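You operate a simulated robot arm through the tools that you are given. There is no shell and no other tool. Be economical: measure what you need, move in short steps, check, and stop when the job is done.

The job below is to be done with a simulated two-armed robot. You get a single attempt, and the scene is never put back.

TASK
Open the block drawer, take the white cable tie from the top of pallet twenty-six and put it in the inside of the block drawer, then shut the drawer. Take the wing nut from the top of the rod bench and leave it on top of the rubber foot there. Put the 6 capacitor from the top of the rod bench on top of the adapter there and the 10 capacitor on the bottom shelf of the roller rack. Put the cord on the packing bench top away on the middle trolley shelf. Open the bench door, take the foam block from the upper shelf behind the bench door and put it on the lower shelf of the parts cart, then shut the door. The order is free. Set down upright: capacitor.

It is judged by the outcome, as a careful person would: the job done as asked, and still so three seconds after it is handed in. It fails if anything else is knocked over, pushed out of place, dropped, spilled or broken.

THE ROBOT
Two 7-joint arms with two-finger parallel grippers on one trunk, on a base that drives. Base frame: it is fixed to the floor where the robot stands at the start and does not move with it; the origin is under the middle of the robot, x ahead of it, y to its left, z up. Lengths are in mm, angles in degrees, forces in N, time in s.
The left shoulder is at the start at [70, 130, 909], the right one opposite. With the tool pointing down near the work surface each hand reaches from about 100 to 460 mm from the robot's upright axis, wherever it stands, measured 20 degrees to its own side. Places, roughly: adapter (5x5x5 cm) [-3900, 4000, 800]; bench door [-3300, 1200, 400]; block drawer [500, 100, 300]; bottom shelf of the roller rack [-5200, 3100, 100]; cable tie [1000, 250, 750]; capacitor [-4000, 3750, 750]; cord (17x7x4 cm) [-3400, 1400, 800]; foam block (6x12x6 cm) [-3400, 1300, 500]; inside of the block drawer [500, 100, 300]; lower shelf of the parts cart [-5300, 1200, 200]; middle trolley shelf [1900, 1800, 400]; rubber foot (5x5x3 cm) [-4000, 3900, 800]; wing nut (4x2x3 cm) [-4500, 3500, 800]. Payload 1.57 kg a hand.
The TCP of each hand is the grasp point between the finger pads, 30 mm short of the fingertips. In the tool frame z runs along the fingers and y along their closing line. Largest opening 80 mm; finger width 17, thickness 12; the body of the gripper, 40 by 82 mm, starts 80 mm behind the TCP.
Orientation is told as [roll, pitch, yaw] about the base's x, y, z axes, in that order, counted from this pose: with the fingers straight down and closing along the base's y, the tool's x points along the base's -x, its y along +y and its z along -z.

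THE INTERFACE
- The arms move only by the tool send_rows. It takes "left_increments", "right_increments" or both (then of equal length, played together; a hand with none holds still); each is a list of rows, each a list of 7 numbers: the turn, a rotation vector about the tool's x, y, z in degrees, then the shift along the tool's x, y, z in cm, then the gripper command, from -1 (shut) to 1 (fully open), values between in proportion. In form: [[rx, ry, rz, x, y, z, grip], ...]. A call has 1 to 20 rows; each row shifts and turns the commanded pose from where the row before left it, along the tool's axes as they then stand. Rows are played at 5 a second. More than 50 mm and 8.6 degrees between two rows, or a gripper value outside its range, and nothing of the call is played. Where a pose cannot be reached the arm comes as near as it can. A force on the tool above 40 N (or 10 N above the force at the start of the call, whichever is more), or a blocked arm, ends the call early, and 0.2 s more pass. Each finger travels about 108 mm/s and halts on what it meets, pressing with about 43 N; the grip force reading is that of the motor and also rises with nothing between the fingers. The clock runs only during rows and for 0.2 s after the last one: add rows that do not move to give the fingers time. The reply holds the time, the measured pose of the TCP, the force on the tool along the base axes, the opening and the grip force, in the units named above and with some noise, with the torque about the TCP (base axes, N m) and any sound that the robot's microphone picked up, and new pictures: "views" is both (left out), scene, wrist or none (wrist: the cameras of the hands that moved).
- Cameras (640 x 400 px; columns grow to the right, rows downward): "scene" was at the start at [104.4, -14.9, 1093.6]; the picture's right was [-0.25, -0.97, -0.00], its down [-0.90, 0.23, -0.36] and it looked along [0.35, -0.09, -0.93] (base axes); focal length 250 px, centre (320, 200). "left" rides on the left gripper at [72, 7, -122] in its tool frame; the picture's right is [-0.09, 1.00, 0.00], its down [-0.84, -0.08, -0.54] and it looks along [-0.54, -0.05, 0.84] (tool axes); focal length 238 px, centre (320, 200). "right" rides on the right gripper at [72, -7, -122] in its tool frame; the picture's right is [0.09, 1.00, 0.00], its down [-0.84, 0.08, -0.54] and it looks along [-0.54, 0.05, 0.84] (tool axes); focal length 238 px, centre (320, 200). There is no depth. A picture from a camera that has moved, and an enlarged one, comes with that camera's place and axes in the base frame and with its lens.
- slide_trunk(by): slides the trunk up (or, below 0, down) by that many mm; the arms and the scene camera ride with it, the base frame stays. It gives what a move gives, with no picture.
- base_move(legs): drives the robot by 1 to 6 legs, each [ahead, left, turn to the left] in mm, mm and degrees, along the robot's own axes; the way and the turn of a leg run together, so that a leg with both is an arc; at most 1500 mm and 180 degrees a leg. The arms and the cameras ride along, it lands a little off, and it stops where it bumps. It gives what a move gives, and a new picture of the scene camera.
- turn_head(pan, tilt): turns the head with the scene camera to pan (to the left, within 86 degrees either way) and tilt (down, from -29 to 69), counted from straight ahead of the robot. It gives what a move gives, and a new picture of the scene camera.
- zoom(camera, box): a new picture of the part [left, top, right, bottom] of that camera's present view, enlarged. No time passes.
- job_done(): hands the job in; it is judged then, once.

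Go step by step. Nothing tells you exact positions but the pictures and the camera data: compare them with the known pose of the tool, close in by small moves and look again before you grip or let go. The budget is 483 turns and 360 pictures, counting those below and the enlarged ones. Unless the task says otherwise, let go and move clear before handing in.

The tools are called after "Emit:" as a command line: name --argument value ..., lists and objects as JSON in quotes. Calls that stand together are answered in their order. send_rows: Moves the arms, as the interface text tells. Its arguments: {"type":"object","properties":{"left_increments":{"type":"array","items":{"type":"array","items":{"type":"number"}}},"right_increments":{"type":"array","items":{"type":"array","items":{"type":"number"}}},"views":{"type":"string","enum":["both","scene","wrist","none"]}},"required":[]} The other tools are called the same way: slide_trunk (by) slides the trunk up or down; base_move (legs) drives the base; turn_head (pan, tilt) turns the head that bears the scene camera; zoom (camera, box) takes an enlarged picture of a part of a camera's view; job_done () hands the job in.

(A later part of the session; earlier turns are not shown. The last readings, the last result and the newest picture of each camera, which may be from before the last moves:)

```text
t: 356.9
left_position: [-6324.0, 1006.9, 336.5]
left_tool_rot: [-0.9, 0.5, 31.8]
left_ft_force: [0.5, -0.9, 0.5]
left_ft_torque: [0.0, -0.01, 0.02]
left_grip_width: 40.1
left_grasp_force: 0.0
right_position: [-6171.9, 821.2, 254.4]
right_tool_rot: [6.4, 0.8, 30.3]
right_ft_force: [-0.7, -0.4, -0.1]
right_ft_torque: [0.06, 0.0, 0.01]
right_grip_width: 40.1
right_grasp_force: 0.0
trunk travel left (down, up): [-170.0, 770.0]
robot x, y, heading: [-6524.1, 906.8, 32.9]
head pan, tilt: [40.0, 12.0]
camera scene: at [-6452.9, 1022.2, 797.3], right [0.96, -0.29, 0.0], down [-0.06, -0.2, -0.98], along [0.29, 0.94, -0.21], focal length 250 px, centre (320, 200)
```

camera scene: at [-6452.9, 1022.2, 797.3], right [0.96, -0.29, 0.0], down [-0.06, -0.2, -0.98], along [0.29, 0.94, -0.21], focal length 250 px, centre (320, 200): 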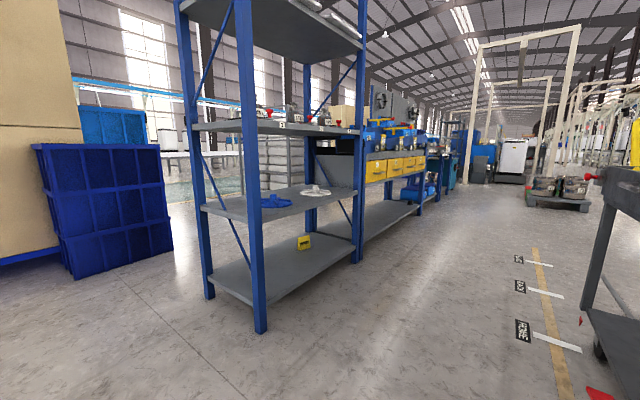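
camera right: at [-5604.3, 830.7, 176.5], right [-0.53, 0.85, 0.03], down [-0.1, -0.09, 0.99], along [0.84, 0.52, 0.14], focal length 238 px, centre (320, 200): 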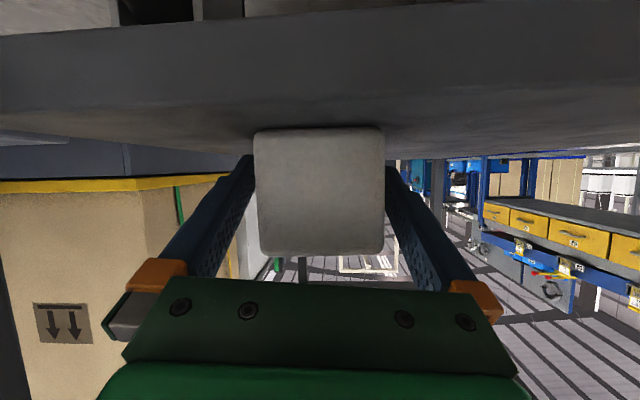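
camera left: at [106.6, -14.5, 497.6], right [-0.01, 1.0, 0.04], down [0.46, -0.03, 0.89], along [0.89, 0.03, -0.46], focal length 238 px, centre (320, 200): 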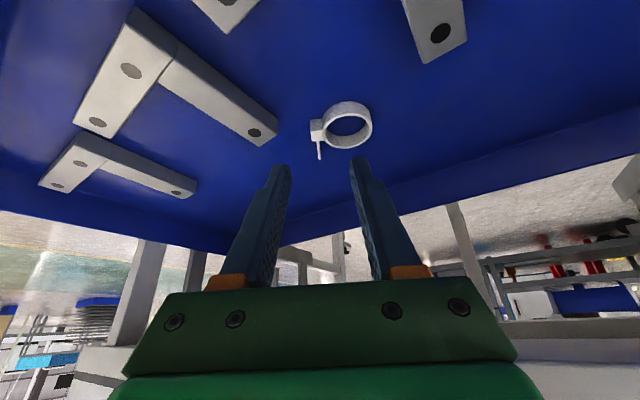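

Emit:
slide_trunk --by 400

Emit:
base_move --legs '[[0, 0, 4], [0, 180, 0], [1450, 0, 0], [700, 0, 0]]'

Emit:
turn_head --pan 60 --tilt 25

```text
t: 360.7
left_position: [-6325.4, 1006.9, 735.7]
left_tool_rot: [-1.0, 0.5, 31.9]
left_ft_force: [-0.1, 0.3, -0.2]
left_ft_torque: [0.01, -0.01, 0.02]
left_grip_width: 40.0
left_grasp_force: 0.2
right_position: [-6173.0, 821.7, 655.8]
right_tool_rot: [6.3, 0.9, 30.3]
right_ft_force: [0.1, 1.6, 0.1]
right_ft_torque: [0.01, -0.02, 0.02]
right_grip_width: 39.9
right_grasp_force: 0.1
trunk travel left (down, up): [-570.0, 370.0]
robot x, y, heading: [-6521.0, 906.3, 33.1]
head pan, tilt: [40.0, 12.0]
```

```text
t: 373.0
left_position: [-4691.6, 2456.6, 735.3]
left_tool_rot: [-0.8, 0.4, 34.6]
left_ft_force: [-0.7, 0.4, 0.2]
left_ft_torque: [-0.01, 0.0, -0.01]
left_grip_width: 39.9
left_grasp_force: 0.1
right_position: [-4530.4, 2279.4, 655.5]
right_tool_rot: [6.3, 0.8, 33.1]
right_ft_force: [0.2, 0.4, 0.0]
right_ft_torque: [0.0, -0.03, -0.02]
right_grip_width: 40.0
right_grasp_force: 0.1
trunk travel left (down, up): [-570.0, 370.0]
robot x, y, heading: [-4883.5, 2346.7, 35.7]
head pan, tilt: [40.0, 12.0]
camera scene: at [-4820.0, 2466.2, 1197.3], right [0.97, -0.25, 0.0], down [-0.05, -0.2, -0.98], along [0.24, 0.95, -0.21], focal length 250 px, centre (320, 200)
```

scene: 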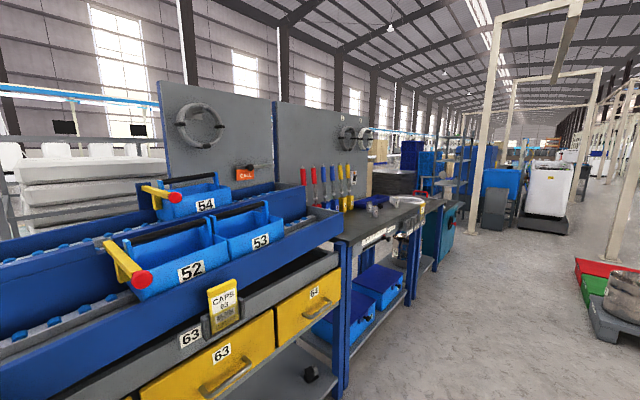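

```text
t: 373.9
left_position: [-4691.3, 2456.7, 735.3]
left_tool_rot: [-0.9, 0.5, 34.5]
left_ft_force: [1.3, 0.6, 0.4]
left_ft_torque: [-0.03, 0.01, -0.04]
left_grip_width: 40.0
left_grasp_force: 0.0
right_position: [-4530.6, 2279.1, 654.6]
right_tool_rot: [6.3, 0.7, 33.0]
right_ft_force: [0.6, 0.5, -0.9]
right_ft_torque: [-0.02, 0.04, 0.02]
right_grip_width: 40.0
right_grasp_force: 0.0
trunk travel left (down, up): [-570.0, 370.0]
robot x, y, heading: [-4887.2, 2343.7, 35.6]
head pan, tilt: [60.0, 25.0]
camera scene: at [-4852.2, 2467.5, 1176.3], right [1.0, 0.1, 0.0], down [0.04, -0.42, -0.91], along [-0.09, 0.9, -0.42], focal length 250 px, centre (320, 200)
```

scene: 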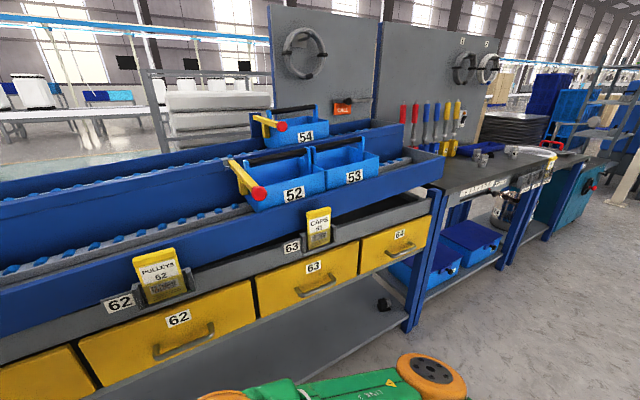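

The left unit is the roller rack (its bottom shelf is below the yellow drawers); the rod bench follows on the right. I drive in front of the rod bench and face it.

Emit:
base_move --legs '[[0, 0, 1.4], [1300, 0, 0], [0, 0, 90]]'

Emit:
turn_head --pan 0 --tilt 35

```text
t: 384.6
left_position: [-3968.0, 3303.5, 735.6]
left_tool_rot: [-1.0, 0.5, 127.1]
left_ft_force: [1.0, 0.3, 0.7]
left_ft_torque: [0.0, 0.01, 0.0]
left_grip_width: 39.9
left_grasp_force: 0.0
right_position: [-3799.9, 3474.7, 655.5]
right_tool_rot: [6.2, 0.8, 125.7]
right_ft_force: [-0.3, 0.5, 0.4]
right_ft_torque: [-0.01, 0.01, 0.01]
right_grip_width: 40.1
right_grasp_force: 0.0
trunk travel left (down, up): [-570.0, 370.0]
robot x, y, heading: [-3850.1, 3119.6, 128.5]
head pan, tilt: [60.0, 25.0]
camera scene: at [-3972.6, 3142.6, 1176.2], right [-0.15, 0.99, 0.0], down [0.42, 0.06, -0.91], along [-0.9, -0.13, -0.42], focal length 250 px, centre (320, 200)
```

scene: 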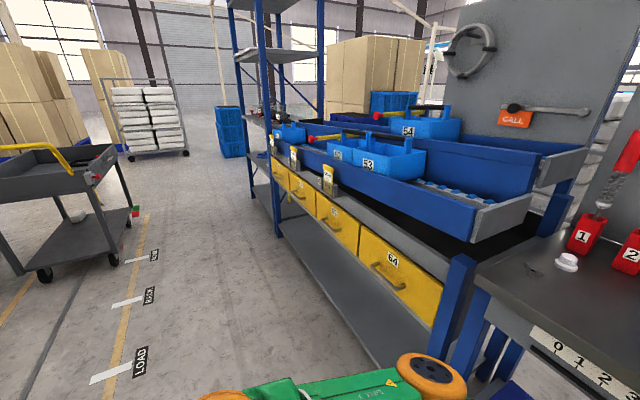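

```text
t: 385.9
left_position: [-3968.4, 3304.4, 736.0]
left_tool_rot: [-0.8, 0.5, 127.2]
left_ft_force: [-0.2, -0.8, 0.3]
left_ft_torque: [0.0, -0.05, 0.01]
left_grip_width: 39.7
left_grasp_force: 0.0
right_position: [-3798.7, 3473.0, 655.3]
right_tool_rot: [6.3, 0.8, 125.7]
right_ft_force: [0.2, -0.4, -0.3]
right_ft_torque: [-0.02, -0.03, 0.02]
right_grip_width: 40.0
right_grasp_force: 0.0
trunk travel left (down, up): [-570.0, 370.0]
robot x, y, heading: [-3850.2, 3119.5, 128.4]
head pan, tilt: [0.0, 35.0]
camera scene: at [-3936.1, 3225.0, 1160.4], right [0.78, 0.62, 0.0], down [0.36, -0.45, -0.82], along [-0.51, 0.64, -0.57], focal length 250 px, centre (320, 200)
```

scene: 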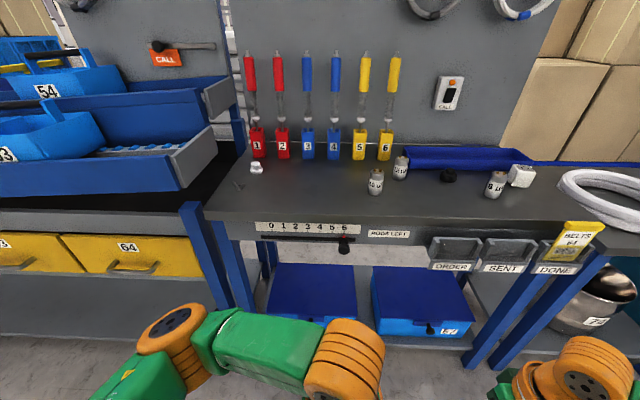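

Emit:
zoom --camera "scene" --box '[340, 130, 580, 280]'

Emit:
zoom --camera "scene" --box '[180, 110, 420, 260]'

```text
2.67 times, centred on (460, 205) of scene
camera zoom: at [-3936.1, 3225.0, 1160.4], right [0.78, 0.62, 0.0], down [0.36, -0.45, -0.82], along [-0.51, 0.64, -0.57], focal length 665 px, centre (-53, 187)
```

zoom: 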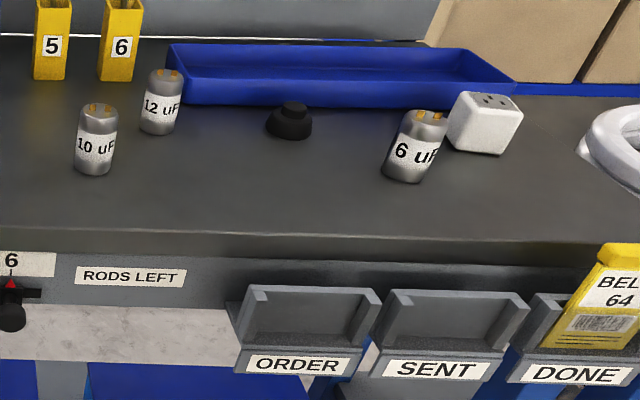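

```text
2.67 times, centred on (300, 185) of scene
camera zoom: at [-3936.1, 3225.0, 1160.4], right [0.78, 0.62, 0.0], down [0.36, -0.45, -0.82], along [-0.51, 0.64, -0.57], focal length 665 px, centre (373, 240)
```

zoom: 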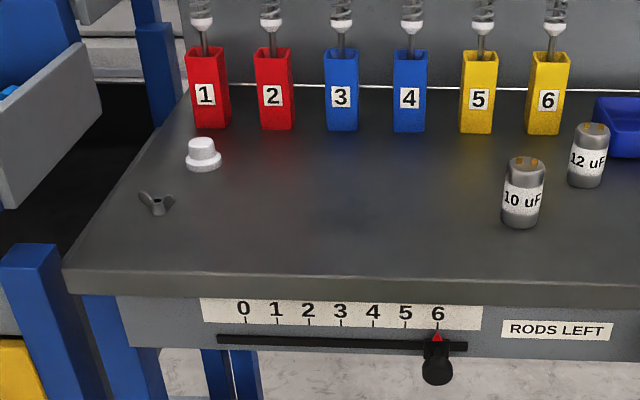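

I can identify everything: wing nut (grey, left), 10 µF and 6 µF capacitors, black rubber foot and white cube adapter. I raise the trunk, straighten the right wrist and move up to the bench.

Emit:
send_rows --right_increments '[[6.2, 0, 0, 0, 0, 0, 1], [0, 0, 0, 0, 0, 0, 1]]' --views "none"

Emit:
slide_trunk --by 290

Emit:
base_move --legs '[[0, 0, -1.4], [0, -290, 0], [200, 0, 0]]'

Emit:
turn_head --pan -10 --tilt 55

```text
t: 386.5
left_position: [-3967.9, 3304.2, 735.8]
left_tool_rot: [-0.8, 0.5, 127.1]
left_ft_force: [-0.3, 0.4, 0.4]
left_ft_torque: [0.0, 0.0, 0.02]
left_grip_width: 40.1
left_grasp_force: 0.0
right_position: [-3797.9, 3473.6, 655.7]
right_tool_rot: [0.0, 0.7, 125.7]
right_ft_force: [-0.8, 0.3, 0.5]
right_ft_torque: [-0.01, 0.02, -0.04]
right_grip_width: 80.1
right_grasp_force: 0.1
trunk travel left (down, up): [-570.0, 370.0]
robot x, y, heading: [-3850.2, 3119.0, 128.6]
head pan, tilt: [0.0, 35.0]
```

```text
t: 389.4
left_position: [-3968.2, 3304.8, 1025.2]
left_tool_rot: [-0.9, 0.6, 127.2]
left_ft_force: [0.1, 0.3, -0.2]
left_ft_torque: [-0.02, -0.02, -0.01]
left_grip_width: 40.0
left_grasp_force: 0.1
right_position: [-3798.9, 3472.7, 944.8]
right_tool_rot: [0.1, 0.8, 125.6]
right_ft_force: [0.3, -0.5, -0.7]
right_ft_torque: [0.04, 0.02, 0.04]
right_grip_width: 80.0
right_grasp_force: 0.1
trunk travel left (down, up): [-860.0, 80.0]
robot x, y, heading: [-3850.7, 3118.0, 128.4]
head pan, tilt: [0.0, 35.0]
```

```text
t: 392.9
left_position: [-3852.1, 3633.2, 1026.5]
left_tool_rot: [-1.0, 0.3, 125.9]
left_ft_force: [0.4, -0.7, 0.5]
left_ft_torque: [0.03, -0.01, 0.0]
left_grip_width: 40.1
left_grasp_force: 0.0
right_position: [-3680.0, 3798.9, 945.8]
right_tool_rot: [0.1, 0.7, 124.4]
right_ft_force: [-0.3, 0.0, -0.1]
right_ft_torque: [0.03, 0.02, -0.02]
right_grip_width: 80.0
right_grasp_force: 0.0
trunk travel left (down, up): [-860.0, 80.0]
robot x, y, heading: [-3740.8, 3447.5, 126.9]
head pan, tilt: [0.0, 35.0]
camera scene: at [-3822.2, 3552.5, 1450.8], right [0.8, 0.6, 0.0], down [0.34, -0.46, -0.82], along [-0.49, 0.66, -0.57], focal length 250 px, centre (320, 200)
```

scene: 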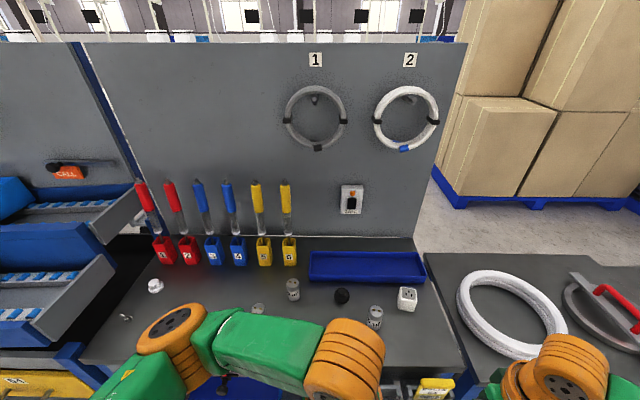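

```text
t: 393.8
left_position: [-3855.3, 3637.3, 1025.9]
left_tool_rot: [-0.9, 0.6, 125.8]
left_ft_force: [0.5, 0.3, -0.8]
left_ft_torque: [-0.02, 0.0, -0.01]
left_grip_width: 39.9
left_grasp_force: 0.1
right_position: [-3681.5, 3801.6, 944.7]
right_tool_rot: [0.1, 0.8, 124.2]
right_ft_force: [-0.2, 0.6, 0.3]
right_ft_torque: [-0.01, 0.0, -0.03]
right_grip_width: 80.1
right_grasp_force: 0.0
trunk travel left (down, up): [-860.0, 80.0]
robot x, y, heading: [-3739.4, 3446.3, 126.9]
head pan, tilt: [-10.0, 55.0]
camera scene: at [-3804.4, 3550.2, 1422.2], right [0.89, 0.46, 0.0], down [0.37, -0.73, -0.57], along [-0.26, 0.51, -0.82], focal length 250 px, centre (320, 200)
```

scene: 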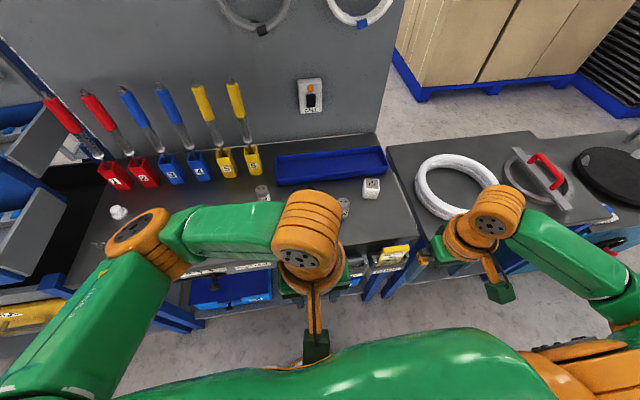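

Emit:
base_move --legs '[[0, -80, 0], [140, 0, 0]]'

Emit:
send_rows --right_increments '[[0, 0, 2.5, -3, 4, 0, 1], [0, 0, 0, -3, 4, 0, 1], [0, 0, 0, -3, 4, 0, 1], [0, 0, 0, 0, 4, 0, 1], [0, 0, 0, 0, 4, 0, 1], [0, 0, 0, 0, 0, 0, 1]]'

```text
t: 395.8
left_position: [-3872.3, 3793.3, 1026.5]
left_tool_rot: [-0.9, 0.4, 125.7]
left_ft_force: [-0.2, 0.0, 0.0]
left_ft_torque: [0.01, 0.01, 0.01]
left_grip_width: 40.2
left_grasp_force: 0.0
right_position: [-3699.3, 3957.8, 946.6]
right_tool_rot: [0.1, 0.6, 124.2]
right_ft_force: [0.7, 0.0, -1.1]
right_ft_torque: [0.01, 0.0, 0.0]
right_grip_width: 80.0
right_grasp_force: 0.0
trunk travel left (down, up): [-860.0, 80.0]
robot x, y, heading: [-3765.1, 3604.6, 127.2]
head pan, tilt: [-10.0, 55.0]
camera scene: at [-3821.8, 3706.5, 1422.5], right [0.89, 0.45, 0.0], down [0.37, -0.73, -0.58], along [-0.26, 0.51, -0.82], focal length 250 px, centre (320, 200)
```

scene: 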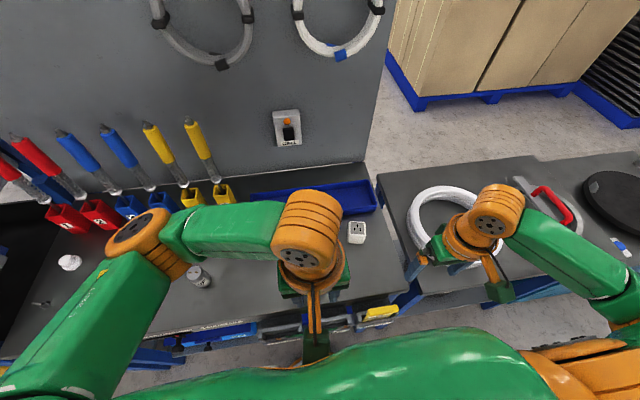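

```text
t: 397.1
left_position: [-3874.9, 3794.2, 1025.4]
left_tool_rot: [-0.9, 0.4, 125.7]
left_ft_force: [-0.3, 0.6, 0.2]
left_ft_torque: [0.04, 0.04, 0.01]
left_grip_width: 39.9
left_grasp_force: 0.0
right_position: [-3919.7, 3929.3, 943.1]
right_tool_rot: [0.0, 0.8, 121.7]
right_ft_force: [-0.2, -0.1, -0.2]
right_ft_torque: [-0.01, -0.01, 0.0]
right_grip_width: 80.3
right_grasp_force: 0.0
trunk travel left (down, up): [-860.0, 80.0]
robot x, y, heading: [-3761.9, 3607.7, 126.8]
head pan, tilt: [-10.0, 55.0]
camera scene: at [-3824.4, 3709.2, 1422.2], right [0.89, 0.45, 0.0], down [0.37, -0.73, -0.57], along [-0.26, 0.51, -0.82], focal length 250 px, centre (320, 200)
camera right: at [-3876.9, 3874.5, 1064.5], right [-0.8, -0.6, 0.0], down [-0.51, 0.68, 0.53], along [-0.32, 0.42, -0.85], focal length 238 px, centre (320, 200)
```

scene: 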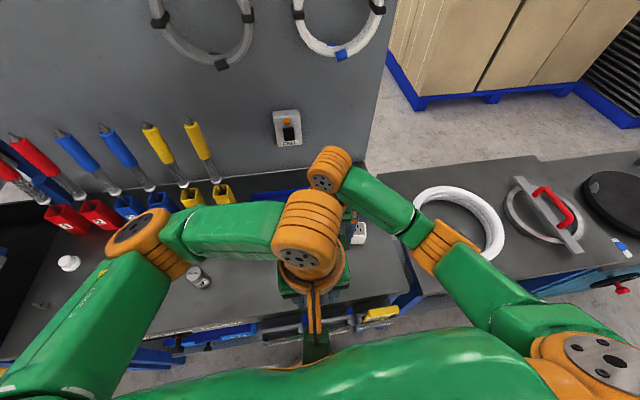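
right: 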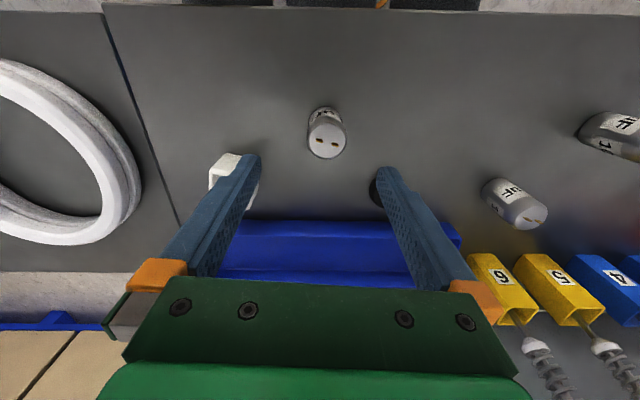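

The right hand is almost centered over the 6 µF capacitor at (−3922, 3923). I correct 6 mm and descend.

Emit:
send_rows --right_increments '[[0, 0, 0, 0.3, 0.5, 3, 1], [0, 0, 0, 0, 0, 3.5, 1], [0, 0, 0, 0, 0, 2.5, 1], [0, 0, 0, 0, 0, 0, 1]]' --views "wrist"

```text
t: 398.1
left_position: [-3874.7, 3795.1, 1025.8]
left_tool_rot: [-1.0, 0.5, 125.7]
left_ft_force: [-0.7, 0.3, -0.1]
left_ft_torque: [-0.01, 0.0, 0.0]
left_grip_width: 40.0
left_grasp_force: 0.2
right_position: [-3920.9, 3922.5, 853.2]
right_tool_rot: [0.1, 0.8, 121.6]
right_ft_force: [1.2, 0.2, -0.2]
right_ft_torque: [0.02, 0.02, -0.03]
right_grip_width: 80.0
right_grasp_force: 0.0
trunk travel left (down, up): [-860.0, 80.0]
robot x, y, heading: [-3758.1, 3607.2, 126.9]
head pan, tilt: [-10.0, 55.0]
camera right: at [-3878.0, 3868.0, 975.2], right [-0.8, -0.6, 0.0], down [-0.51, 0.68, 0.53], along [-0.32, 0.42, -0.85], focal length 238 px, centre (320, 200)
```

right: 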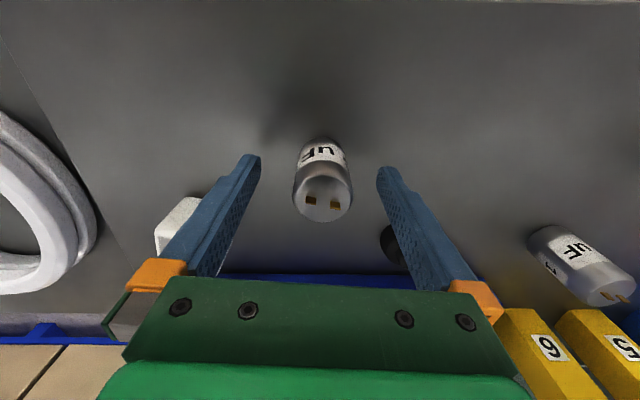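

Emit:
send_rows --right_increments '[[0, 0, 0, 0, 0, 2.0, 1], [0, 0, 0, 0, 0, 0, 1], [0, 0, 0, 0, 0, 0, 0.2], [0, 0, 0, 0, 0, 0, -1], [0, 0, 0, 0, 0, 0, -1], [0, 0, 0, 0, 0, 0, -1]]' --views "none"

Emit:
send_rows --right_increments '[[0, 0, 0, 0, 0, -4, -1], [0, 0, 0, 0, 0, -4, -1], [0, 0, 0, 0, 0, -2, -1], [0, 0, 0, 0, 0, 0, -1]]' --views "wrist"

```text
t: 399.6
left_position: [-3874.9, 3794.0, 1026.4]
left_tool_rot: [-0.9, 0.5, 125.7]
left_ft_force: [-0.1, 0.5, 0.0]
left_ft_torque: [0.03, -0.02, 0.02]
left_grip_width: 40.1
left_grasp_force: 0.0
right_position: [-3921.5, 3922.7, 833.8]
right_tool_rot: [0.0, 0.8, 121.7]
right_ft_force: [-0.4, -0.1, 0.9]
right_ft_torque: [0.01, -0.01, -0.02]
right_grip_width: 34.8
right_grasp_force: 42.1
trunk travel left (down, up): [-860.0, 80.0]
robot x, y, heading: [-3761.8, 3605.2, 127.0]
head pan, tilt: [-10.0, 55.0]
```

```text
t: 400.6
left_position: [-3874.9, 3794.1, 1025.1]
left_tool_rot: [-0.9, 0.5, 125.6]
left_ft_force: [-0.4, 0.7, 0.4]
left_ft_torque: [-0.01, -0.04, 0.02]
left_grip_width: 40.1
left_grasp_force: 0.0
right_position: [-3922.5, 3924.2, 932.7]
right_tool_rot: [0.0, 0.8, 121.6]
right_ft_force: [-0.9, 0.2, -0.5]
right_ft_torque: [0.0, 0.02, 0.01]
right_grip_width: 34.8
right_grasp_force: 42.1
trunk travel left (down, up): [-860.0, 80.0]
robot x, y, heading: [-3765.3, 3608.1, 127.0]
head pan, tilt: [-10.0, 55.0]
camera right: at [-3879.4, 3869.2, 1055.4], right [-0.8, -0.6, 0.0], down [-0.51, 0.68, 0.53], along [-0.32, 0.42, -0.85], focal length 238 px, centre (320, 200)
```

right: 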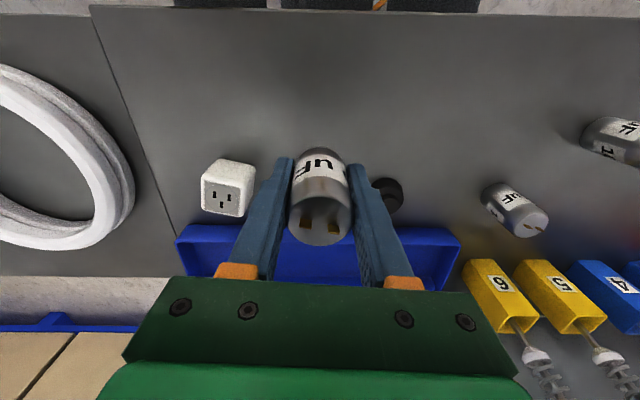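

Capacitor held (35 mm). I move over the adapter at about (−3878, 4025).

Emit:
send_rows --right_increments '[[0, 0, 0, -1.8, -3.2, 0, -1], [0, 0, 0, -1.8, -3.2, 0, -1], [0, 0, 0, -1.8, -3.2, 0, -1], [0, 0, 0, 0, 0, 0, -1]]' --views "both"

```text
t: 401.6
left_position: [-3874.9, 3794.6, 1025.7]
left_tool_rot: [-1.0, 0.5, 125.7]
left_ft_force: [0.1, 0.5, 0.4]
left_ft_torque: [-0.02, 0.02, 0.06]
left_grip_width: 39.8
left_grasp_force: 0.0
right_position: [-3866.8, 4021.1, 932.8]
right_tool_rot: [0.1, 0.8, 121.8]
right_ft_force: [-0.7, 0.0, -0.6]
right_ft_torque: [0.02, 0.02, 0.0]
right_grip_width: 34.7
right_grasp_force: 42.0
trunk travel left (down, up): [-860.0, 80.0]
robot x, y, heading: [-3759.5, 3606.5, 126.8]
head pan, tilt: [-10.0, 55.0]
camera scene: at [-3825.0, 3708.7, 1422.2], right [0.89, 0.45, 0.0], down [0.37, -0.73, -0.57], along [-0.26, 0.51, -0.82], focal length 250 px, centre (320, 200)
camera right: at [-3823.8, 3965.1, 1054.2], right [-0.8, -0.6, 0.0], down [-0.51, 0.68, 0.53], along [-0.32, 0.42, -0.85], focal length 238 px, centre (320, 200)
```

scene: 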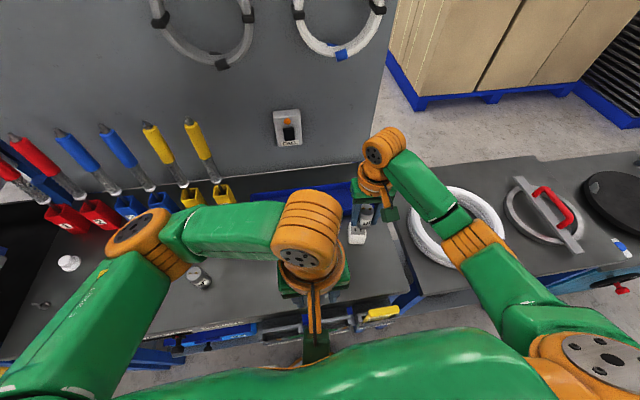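
right: 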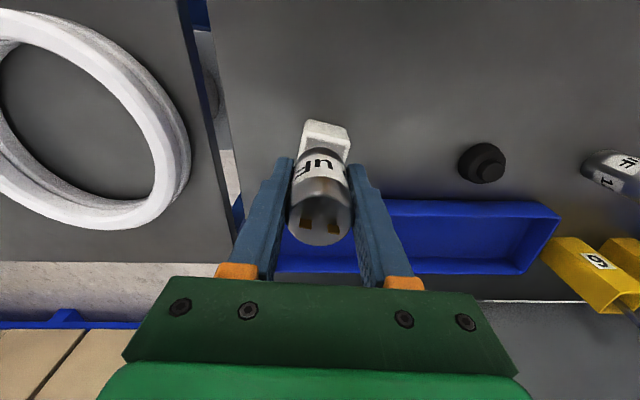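

Emit:
send_rows --right_increments '[[0, 0, 0, -1.2, 0.45, 0, -1], [0, 0, 0, 0, 0, 2.5, -1], [0, 0, 0, 0, 0, 0, -1]]' --views "wrist"

Emit:
zoom --camera "scene" --box '[310, 190, 410, 260]'

```text
t: 402.4
left_position: [-3874.9, 3794.7, 1026.4]
left_tool_rot: [-0.9, 0.4, 125.7]
left_ft_force: [-0.5, -0.4, -0.7]
left_ft_torque: [0.01, -0.01, 0.0]
left_grip_width: 39.8
left_grasp_force: 0.0
right_position: [-3876.7, 4028.1, 907.5]
right_tool_rot: [-0.1, 0.8, 121.8]
right_ft_force: [-0.1, -0.2, -0.5]
right_ft_torque: [0.0, 0.03, 0.03]
right_grip_width: 34.5
right_grasp_force: 42.1
trunk travel left (down, up): [-860.0, 80.0]
robot x, y, heading: [-3763.1, 3605.7, 126.7]
head pan, tilt: [-10.0, 55.0]
camera right: at [-3834.0, 3972.1, 1029.7], right [-0.8, -0.6, 0.0], down [-0.51, 0.68, 0.53], along [-0.32, 0.42, -0.85], focal length 238 px, centre (320, 200)
```

right: 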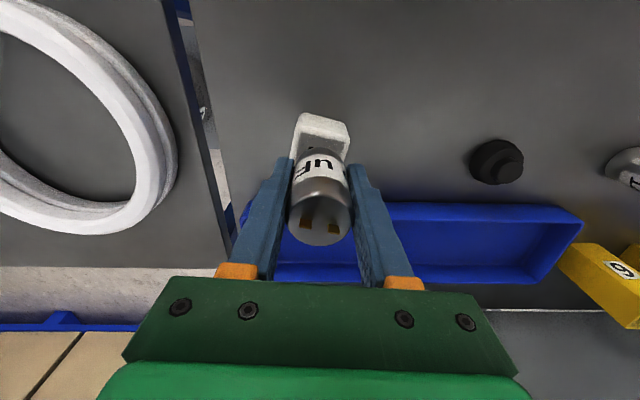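

```text
5.71 times, centred on (360, 225) of scene
camera zoom: at [-3824.4, 3708.8, 1422.2], right [0.89, 0.45, 0.0], down [0.37, -0.73, -0.57], along [-0.26, 0.51, -0.82], focal length 1426 px, centre (91, 57)
```

zoom: 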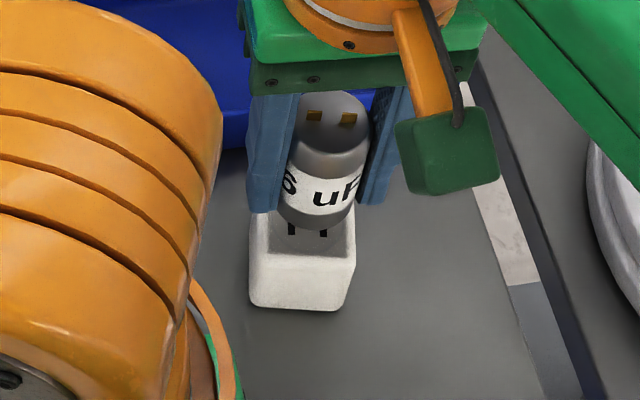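

Emit:
zoom --camera "right" --box '[260, 90, 380, 165]'

```text
5.33 times, centred on (320, 128) of right
camera zoom: at [-3834.0, 3972.1, 1029.7], right [-0.8, -0.6, 0.0], down [-0.51, 0.68, 0.53], along [-0.32, 0.42, -0.85], focal length 1271 px, centre (320, 587)
```

zoom: 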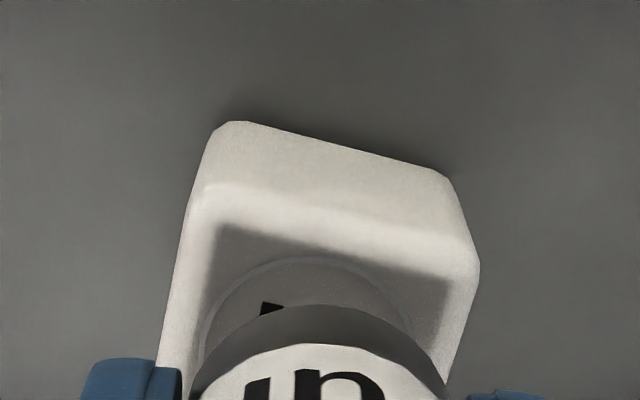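

The adapter's center works out to (−3878, 4032). I shift 4 mm forward and lower onto it.

Emit:
send_rows --right_increments '[[0, 0, 0, -0.4, 0.1, 0, -1], [0, 0, 0, 0, 0, 1.2, -1], [0, 0, 0, 0, 0, 0.6, -1], [0, 0, 0, 0, 0, 0, -1]]' --views "none"

Emit:
zoom --camera "scene" --box '[310, 190, 410, 260]'

```text
t: 403.4
left_position: [-3874.9, 3794.9, 1025.2]
left_tool_rot: [-0.9, 0.5, 125.6]
left_ft_force: [-0.2, 0.1, 0.0]
left_ft_torque: [0.0, -0.01, -0.02]
left_grip_width: 40.2
left_grasp_force: 0.1
right_position: [-3880.4, 4029.5, 890.0]
right_tool_rot: [0.0, 0.9, 121.7]
right_ft_force: [0.7, 0.4, -0.6]
right_ft_torque: [0.02, -0.01, -0.03]
right_grip_width: 34.7
right_grasp_force: 41.8
trunk travel left (down, up): [-860.0, 80.0]
robot x, y, heading: [-3762.8, 3603.1, 126.9]
head pan, tilt: [-10.0, 55.0]
```

```text
5.71 times, centred on (360, 225) of scene
camera zoom: at [-3824.8, 3708.9, 1422.2], right [0.89, 0.45, 0.0], down [0.37, -0.73, -0.57], along [-0.26, 0.51, -0.82], focal length 1426 px, centre (91, 57)
```

zoom: 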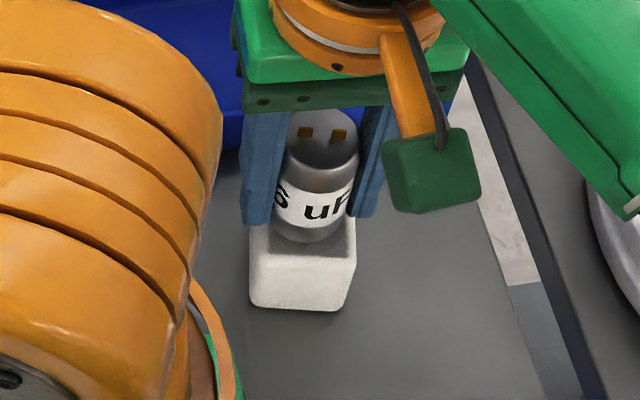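

Emit:
send_rows --right_increments '[[0, 0, 0, 0, 0, 0.2, -1], [0, 0, 0, 0, 0, 0.15, -1], [0, 0, 0, 0, 0, 0.15, -1], [0, 0, 0, 0, 0, 0, -1]]' --views "none"

```text
t: 404.4
left_position: [-3874.1, 3794.4, 1024.4]
left_tool_rot: [-0.8, 0.5, 125.7]
left_ft_force: [0.4, -0.3, 0.7]
left_ft_torque: [0.01, 0.01, 0.03]
left_grip_width: 40.1
left_grasp_force: 0.0
right_position: [-3880.5, 4031.1, 885.3]
right_tool_rot: [0.1, 0.8, 121.7]
right_ft_force: [1.0, 0.2, -0.6]
right_ft_torque: [0.01, -0.01, 0.01]
right_grip_width: 34.8
right_grasp_force: 41.7
trunk travel left (down, up): [-860.0, 80.0]
robot x, y, heading: [-3759.0, 3601.6, 126.8]
head pan, tilt: [-10.0, 55.0]
```

Emit:
send_rows --right_increments '[[0, 0, 0, 0, 0, 0.15, -1], [0, 0, 0, 0, 0, 0.15, -1], [0, 0, 0, 0, 0, 0.15, -1], [0, 0, 0, 0, 0, 0, -1]]' --views "none"

Emit:
zoom --camera "scene" --box '[310, 190, 410, 260]'

```text
t: 405.4
left_position: [-3874.3, 3793.1, 1028.0]
left_tool_rot: [-1.0, 0.4, 125.6]
left_ft_force: [-0.4, 0.3, 0.8]
left_ft_torque: [0.0, 0.0, 0.0]
left_grip_width: 40.0
left_grasp_force: 0.1
right_position: [-3880.4, 4030.1, 883.0]
right_tool_rot: [0.0, 0.4, 121.6]
right_ft_force: [-2.5, 8.8, 27.1]
right_ft_torque: [0.31, 0.0, -0.01]
right_grip_width: 34.6
right_grasp_force: 42.4
trunk travel left (down, up): [-860.0, 80.0]
robot x, y, heading: [-3758.3, 3605.9, 127.1]
head pan, tilt: [-10.0, 55.0]
```

```text
5.71 times, centred on (360, 225) of scene
camera zoom: at [-3823.6, 3705.6, 1422.9], right [0.89, 0.45, 0.0], down [0.37, -0.73, -0.58], along [-0.26, 0.51, -0.82], focal length 1426 px, centre (91, 57)
```

zoom: 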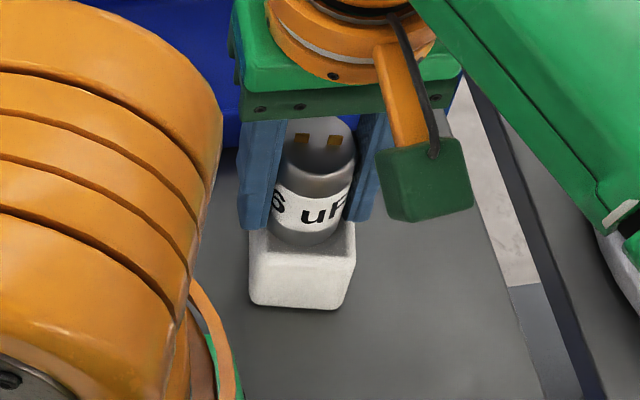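

Firm contact. I ease off 2 mm, open slowly, and rise straight up.

Emit:
send_rows --right_increments '[[0, 0, 0, 0, 0, -0.2, -1], [0, 0, 0, 0, 0, 0, -1], [0, 0, 0, 0, 0, 0, 0.0], [0, 0, 0, 0, 0, 0, 0.4], [0, 0, 0, 0, 0, 0, 0.4], [0, 0, 0, 0, 0, -2, 0.4], [0, 0, 0, 0, 0, -4, 0.4], [0, 0, 0, 0, 0, -4, 0.4], [0, 0, 0, 0, 0, 0, 0.4]]' --views "wrist"

Emit:
zoom --camera "scene" --box '[310, 190, 410, 260]'

```text
t: 407.4
left_position: [-3875.4, 3795.4, 1025.3]
left_tool_rot: [-0.9, 0.5, 125.7]
left_ft_force: [-0.4, 0.0, -0.2]
left_ft_torque: [-0.02, 0.0, 0.0]
left_grip_width: 40.1
left_grasp_force: 0.0
right_position: [-3880.2, 4033.4, 982.1]
right_tool_rot: [0.0, 0.8, 121.7]
right_ft_force: [-0.4, -0.2, -0.1]
right_ft_torque: [0.0, 0.01, 0.0]
right_grip_width: 56.1
right_grasp_force: 0.0
trunk travel left (down, up): [-860.0, 80.0]
robot x, y, heading: [-3761.6, 3603.7, 127.1]
head pan, tilt: [-10.0, 55.0]
camera right: at [-3837.3, 3977.9, 1104.1], right [-0.8, -0.6, 0.0], down [-0.51, 0.68, 0.53], along [-0.32, 0.42, -0.85], focal length 238 px, centre (320, 200)
```

right: 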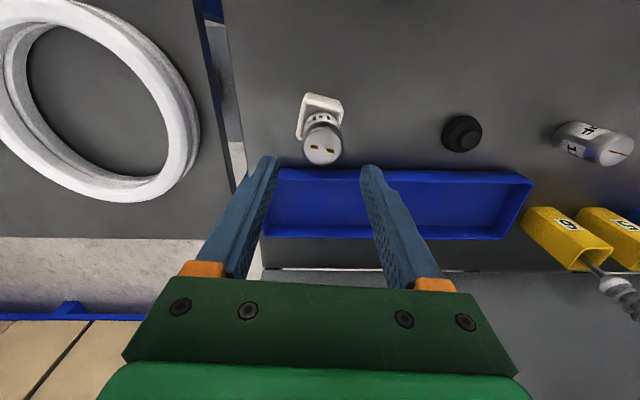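

```text
5.71 times, centred on (360, 225) of scene
camera zoom: at [-3824.7, 3709.0, 1422.2], right [0.89, 0.45, 0.0], down [0.37, -0.73, -0.57], along [-0.26, 0.51, -0.82], focal length 1426 px, centre (91, 57)
```

zoom: 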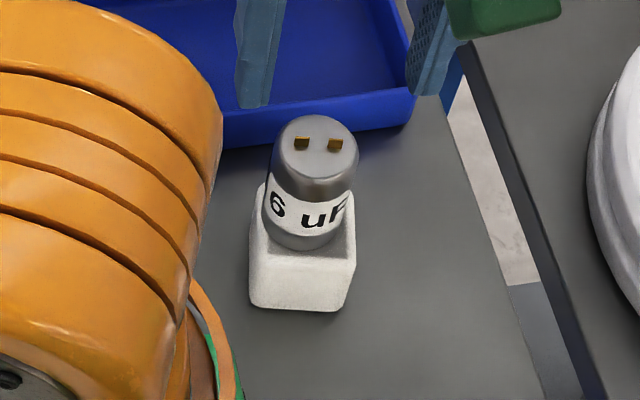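

The 6 µF capacitor stands upright on the adapter. Next the wing nut: I retract the right hand and move left to pick it with the left arm.

Emit:
send_rows --right_increments '[[0, 0, 0, 4, 0, 0, 0.4], [0, 0, 0, 4, -1, 0, 0.4], [0, 0, 0, 4, -2, 0, 0.4], [0, 0, 0, 3, -2, 0, 0.4], [0, 0, 0, 0, 0, 0, 0.4]]' --views "none"

Emit:
base_move --legs '[[0, 460, 0]]'

Emit:
send_rows --left_increments '[[1, 0, 0, -3, 3.5, 0, 1], [0, 0, 0, -3, 3.5, 0, 1], [0, 0, 0, -3, 3.5, 1, 1], [0, 0, 0, -3, 3.5, 3, 1], [0, 0, 0, -3, 3, 3, 1], [0, 0, 0, 0, 0, 0, 1]]'

```text
t: 408.6
left_position: [-3875.3, 3795.0, 1025.0]
left_tool_rot: [-1.0, 0.5, 125.7]
left_ft_force: [-0.5, 0.0, 0.0]
left_ft_torque: [0.02, -0.01, 0.01]
left_grip_width: 40.1
left_grasp_force: 0.0
right_position: [-3761.2, 3928.4, 984.3]
right_tool_rot: [0.0, 0.9, 121.7]
right_ft_force: [0.0, -0.2, 0.5]
right_ft_torque: [-0.02, -0.02, 0.01]
right_grip_width: 55.8
right_grasp_force: 0.1
trunk travel left (down, up): [-860.0, 80.0]
robot x, y, heading: [-3758.3, 3606.5, 126.9]
head pan, tilt: [-10.0, 55.0]
```

```text
t: 411.3
left_position: [-4242.4, 3520.6, 1025.2]
left_tool_rot: [-0.9, 0.5, 125.3]
left_ft_force: [0.8, 0.0, -0.5]
left_ft_torque: [-0.02, -0.01, 0.01]
left_grip_width: 39.9
left_grasp_force: 0.1
right_position: [-4128.4, 3654.2, 983.0]
right_tool_rot: [0.1, 0.8, 121.3]
right_ft_force: [0.2, -0.1, -0.3]
right_ft_torque: [0.01, -0.01, -0.01]
right_grip_width: 56.2
right_grasp_force: 0.0
trunk travel left (down, up): [-860.0, 80.0]
robot x, y, heading: [-4128.5, 3332.6, 126.5]
head pan, tilt: [-10.0, 55.0]
camera scene: at [-4192.2, 3434.8, 1422.2], right [0.9, 0.45, 0.0], down [0.36, -0.73, -0.57], along [-0.26, 0.51, -0.82], focal length 250 px, centre (320, 200)
```

scene: 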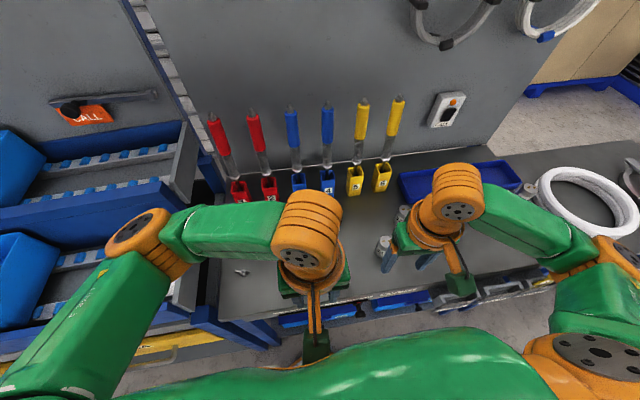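

```text
refused: row 4 steps farther than a row can; nothing moved
```

Emit:
send_rows --left_increments '[[1, 0, 0, -3, 3.5, 0, 1], [0, 0, 0, -3, 3.5, 0, 1], [0, 0, 0, -3, 3.5, 0, 1], [0, 0, 0, -3, 3.5, 0, 1], [0, 0, 0, -2, 3.2, 1, 1], [0, 0, 0, 0, 0, 4, 1], [0, 0, 0, 0, 0, 4, 1], [0, 0, 0, 0, 0, 0, 1]]'

```text
t: 413.1
left_position: [-4461.9, 3537.3, 929.2]
left_tool_rot: [-2.1, 0.4, 125.4]
left_ft_force: [-1.0, 0.3, -0.1]
left_ft_torque: [-0.02, -0.01, -0.01]
left_grip_width: 80.0
left_grasp_force: 0.0
right_position: [-4129.4, 3653.8, 983.0]
right_tool_rot: [-0.1, 0.7, 121.3]
right_ft_force: [0.6, 0.3, -0.3]
right_ft_torque: [-0.01, -0.02, 0.01]
right_grip_width: 56.1
right_grasp_force: 0.1
trunk travel left (down, up): [-860.0, 80.0]
robot x, y, heading: [-4130.4, 3326.2, 126.6]
head pan, tilt: [-10.0, 55.0]
camera scene: at [-4193.9, 3433.6, 1422.2], right [0.9, 0.45, 0.0], down [0.37, -0.73, -0.57], along [-0.26, 0.51, -0.82], focal length 250 px, centre (320, 200)
camera left: at [-4429.7, 3473.6, 1051.0], right [-0.87, -0.5, -0.03], down [-0.44, 0.72, 0.54], along [-0.24, 0.48, -0.84], focal length 238 px, centre (320, 200)
```

scene: 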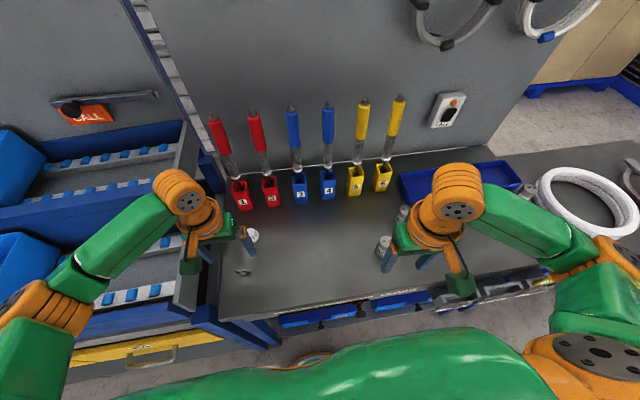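
left: 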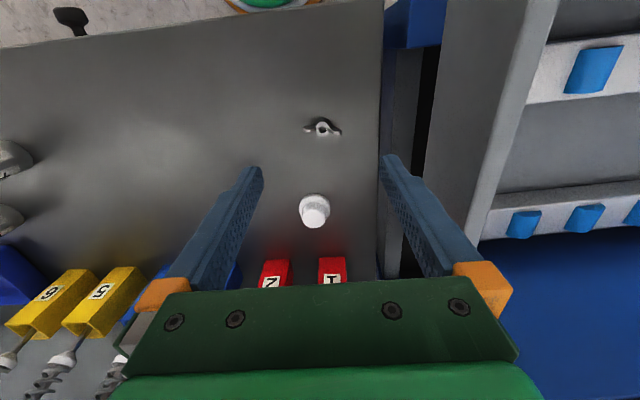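

Emit:
zoom --camera "left" --box '[280, 95, 376, 155]'

```text
6.67 times, centred on (328, 125) of left
camera zoom: at [-4429.7, 3473.6, 1051.0], right [-0.87, -0.5, -0.03], down [-0.44, 0.72, 0.54], along [-0.24, 0.48, -0.84], focal length 1589 px, centre (267, 700)
```

zoom: 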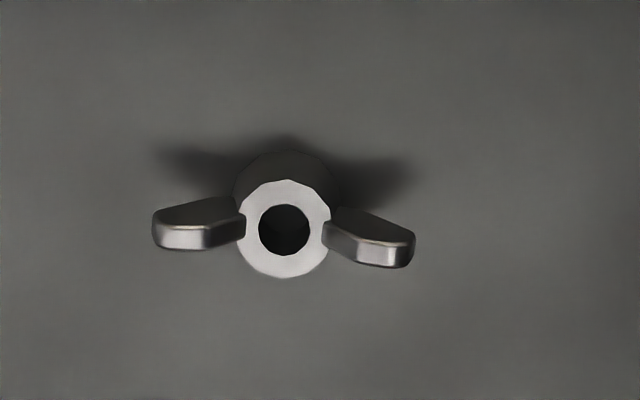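

Emit:
send_rows --left_increments '[[-2.1, 0, 0, 0.15, -0.38, 0, 0.5], [0, 0, 0, 0, 0, 4, 0.5], [0, 0, 0, 0, 0, 2.5, 0.5], [0, 0, 0, 0, 0, 0, 0.5]]' --views "wrist"

```text
t: 414.1
left_position: [-4455.3, 3536.5, 865.9]
left_tool_rot: [0.1, 0.5, 125.3]
left_ft_force: [-0.4, 0.5, -0.8]
left_ft_torque: [-0.01, -0.01, 0.01]
left_grip_width: 60.1
left_grasp_force: 0.1
right_position: [-4127.7, 3654.4, 983.1]
right_tool_rot: [0.2, 0.8, 121.2]
right_ft_force: [-0.5, 0.4, 0.6]
right_ft_torque: [0.0, -0.01, 0.03]
right_grip_width: 56.3
right_grasp_force: 0.0
trunk travel left (down, up): [-860.0, 80.0]
robot x, y, heading: [-4131.1, 3327.6, 126.6]
head pan, tilt: [-10.0, 55.0]
camera left: at [-4421.9, 3475.0, 989.0], right [-0.87, -0.5, 0.0], down [-0.42, 0.73, 0.53], along [-0.27, 0.46, -0.85], focal length 238 px, centre (320, 200)
```

left: 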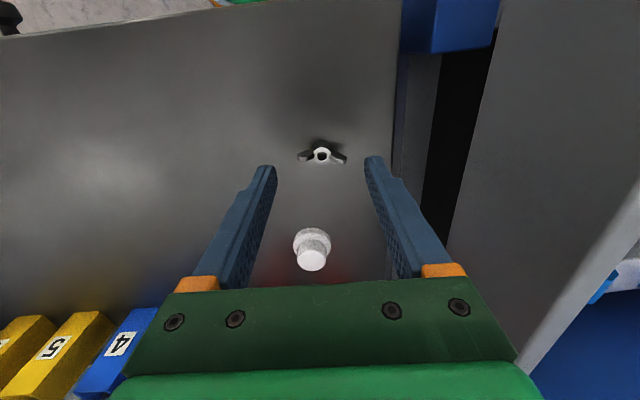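

Emit:
send_rows --left_increments '[[0, 0, 0, -0.2, 0.3, 1.5, 0.5], [0, 0, 0, 0, 0, 1.4, 0.5], [0, 0, 0, 0, 0, 0, 0.5]]' --views "wrist"

```text
t: 414.9
left_position: [-4460.6, 3535.9, 835.9]
left_tool_rot: [0.1, 0.5, 125.3]
left_ft_force: [-0.6, -0.4, -0.6]
left_ft_torque: [0.02, -0.04, 0.0]
left_grip_width: 60.1
left_grasp_force: 0.1
right_position: [-4129.6, 3653.3, 984.3]
right_tool_rot: [0.0, 0.8, 121.3]
right_ft_force: [0.3, 0.3, 0.1]
right_ft_torque: [-0.01, -0.01, 0.02]
right_grip_width: 55.9
right_grasp_force: 0.1
trunk travel left (down, up): [-860.0, 80.0]
robot x, y, heading: [-4133.8, 3329.3, 126.2]
head pan, tilt: [-10.0, 55.0]
camera left: at [-4426.2, 3474.4, 958.5], right [-0.87, -0.5, 0.0], down [-0.42, 0.73, 0.53], along [-0.27, 0.46, -0.85], focal length 238 px, centre (320, 200)
```

left: 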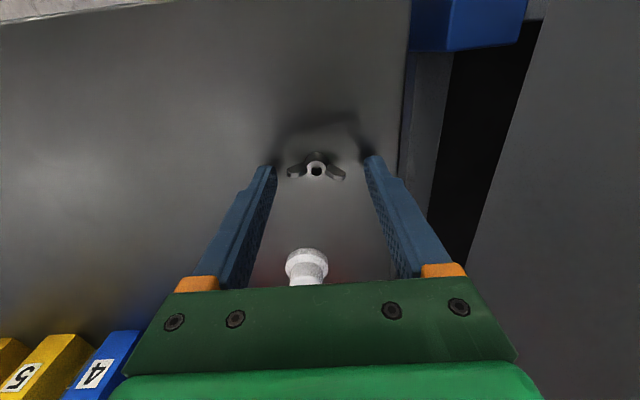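

Emit:
send_rows --left_increments '[[0, 0, 0, 0, 0, 0, 0.2], [0, 0, 0, 0, 0, 0, -0.5], [0, 0, 0, 0, 0, 0, -1], [0, 0, 0, 0, 0, 0, -1], [0, 0, 0, 0, 0, 0, -1]]' --views "wrist"

```text
t: 416.1
left_position: [-4461.6, 3537.2, 836.3]
left_tool_rot: [0.1, 0.5, 125.4]
left_ft_force: [0.3, -0.3, -0.6]
left_ft_torque: [0.02, 0.03, -0.03]
left_grip_width: 37.4
left_grasp_force: 42.9
right_position: [-4128.2, 3655.1, 983.9]
right_tool_rot: [0.0, 0.9, 121.3]
right_ft_force: [-0.7, 0.1, 0.1]
right_ft_torque: [0.0, -0.02, 0.02]
right_grip_width: 56.2
right_grasp_force: 0.0
trunk travel left (down, up): [-860.0, 80.0]
robot x, y, heading: [-4129.4, 3332.0, 126.6]
head pan, tilt: [-10.0, 55.0]
camera left: at [-4426.2, 3474.5, 958.7], right [-0.87, -0.5, 0.0], down [-0.42, 0.73, 0.53], along [-0.27, 0.46, -0.85], focal length 238 px, centre (320, 200)
```

left: 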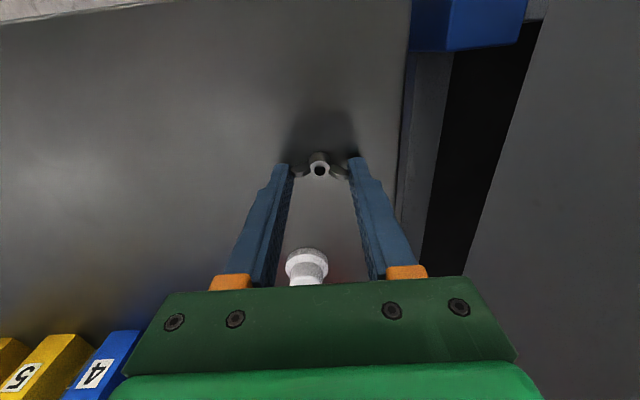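

Gripped at the wing tips (37 mm). I lift it and check it stays level.

Emit:
send_rows --left_increments '[[0, 0, 0, 0, 0, -2, -1], [0, 0, 0, 0, 0, -4, -1], [0, 0, 0, 0, 0, -4, -1], [0, 0, 0, 0, 0, 0, -1]]' --views "none"

Emit:
zoom --camera "left" --box '[240, 110, 400, 210]'

```text
t: 417.1
left_position: [-4462.1, 3538.2, 935.6]
left_tool_rot: [0.3, 0.5, 125.3]
left_ft_force: [-0.4, -0.2, 0.6]
left_ft_torque: [-0.01, 0.03, 0.02]
left_grip_width: 37.5
left_grasp_force: 43.0
right_position: [-4128.3, 3653.5, 984.2]
right_tool_rot: [0.0, 0.8, 121.3]
right_ft_force: [-0.2, 0.1, -1.3]
right_ft_torque: [0.01, 0.02, 0.03]
right_grip_width: 55.8
right_grasp_force: 0.2
trunk travel left (down, up): [-860.0, 80.0]
robot x, y, heading: [-4134.0, 3331.4, 126.3]
head pan, tilt: [-10.0, 55.0]
```

```text
4.00 times, centred on (320, 160) of left
camera zoom: at [-4427.4, 3476.5, 1059.1], right [-0.87, -0.5, 0.0], down [-0.42, 0.73, 0.53], along [-0.27, 0.46, -0.85], focal length 953 px, centre (320, 360)
```

zoom: 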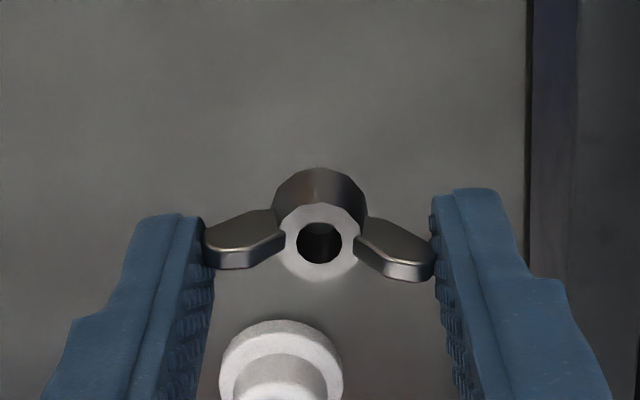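

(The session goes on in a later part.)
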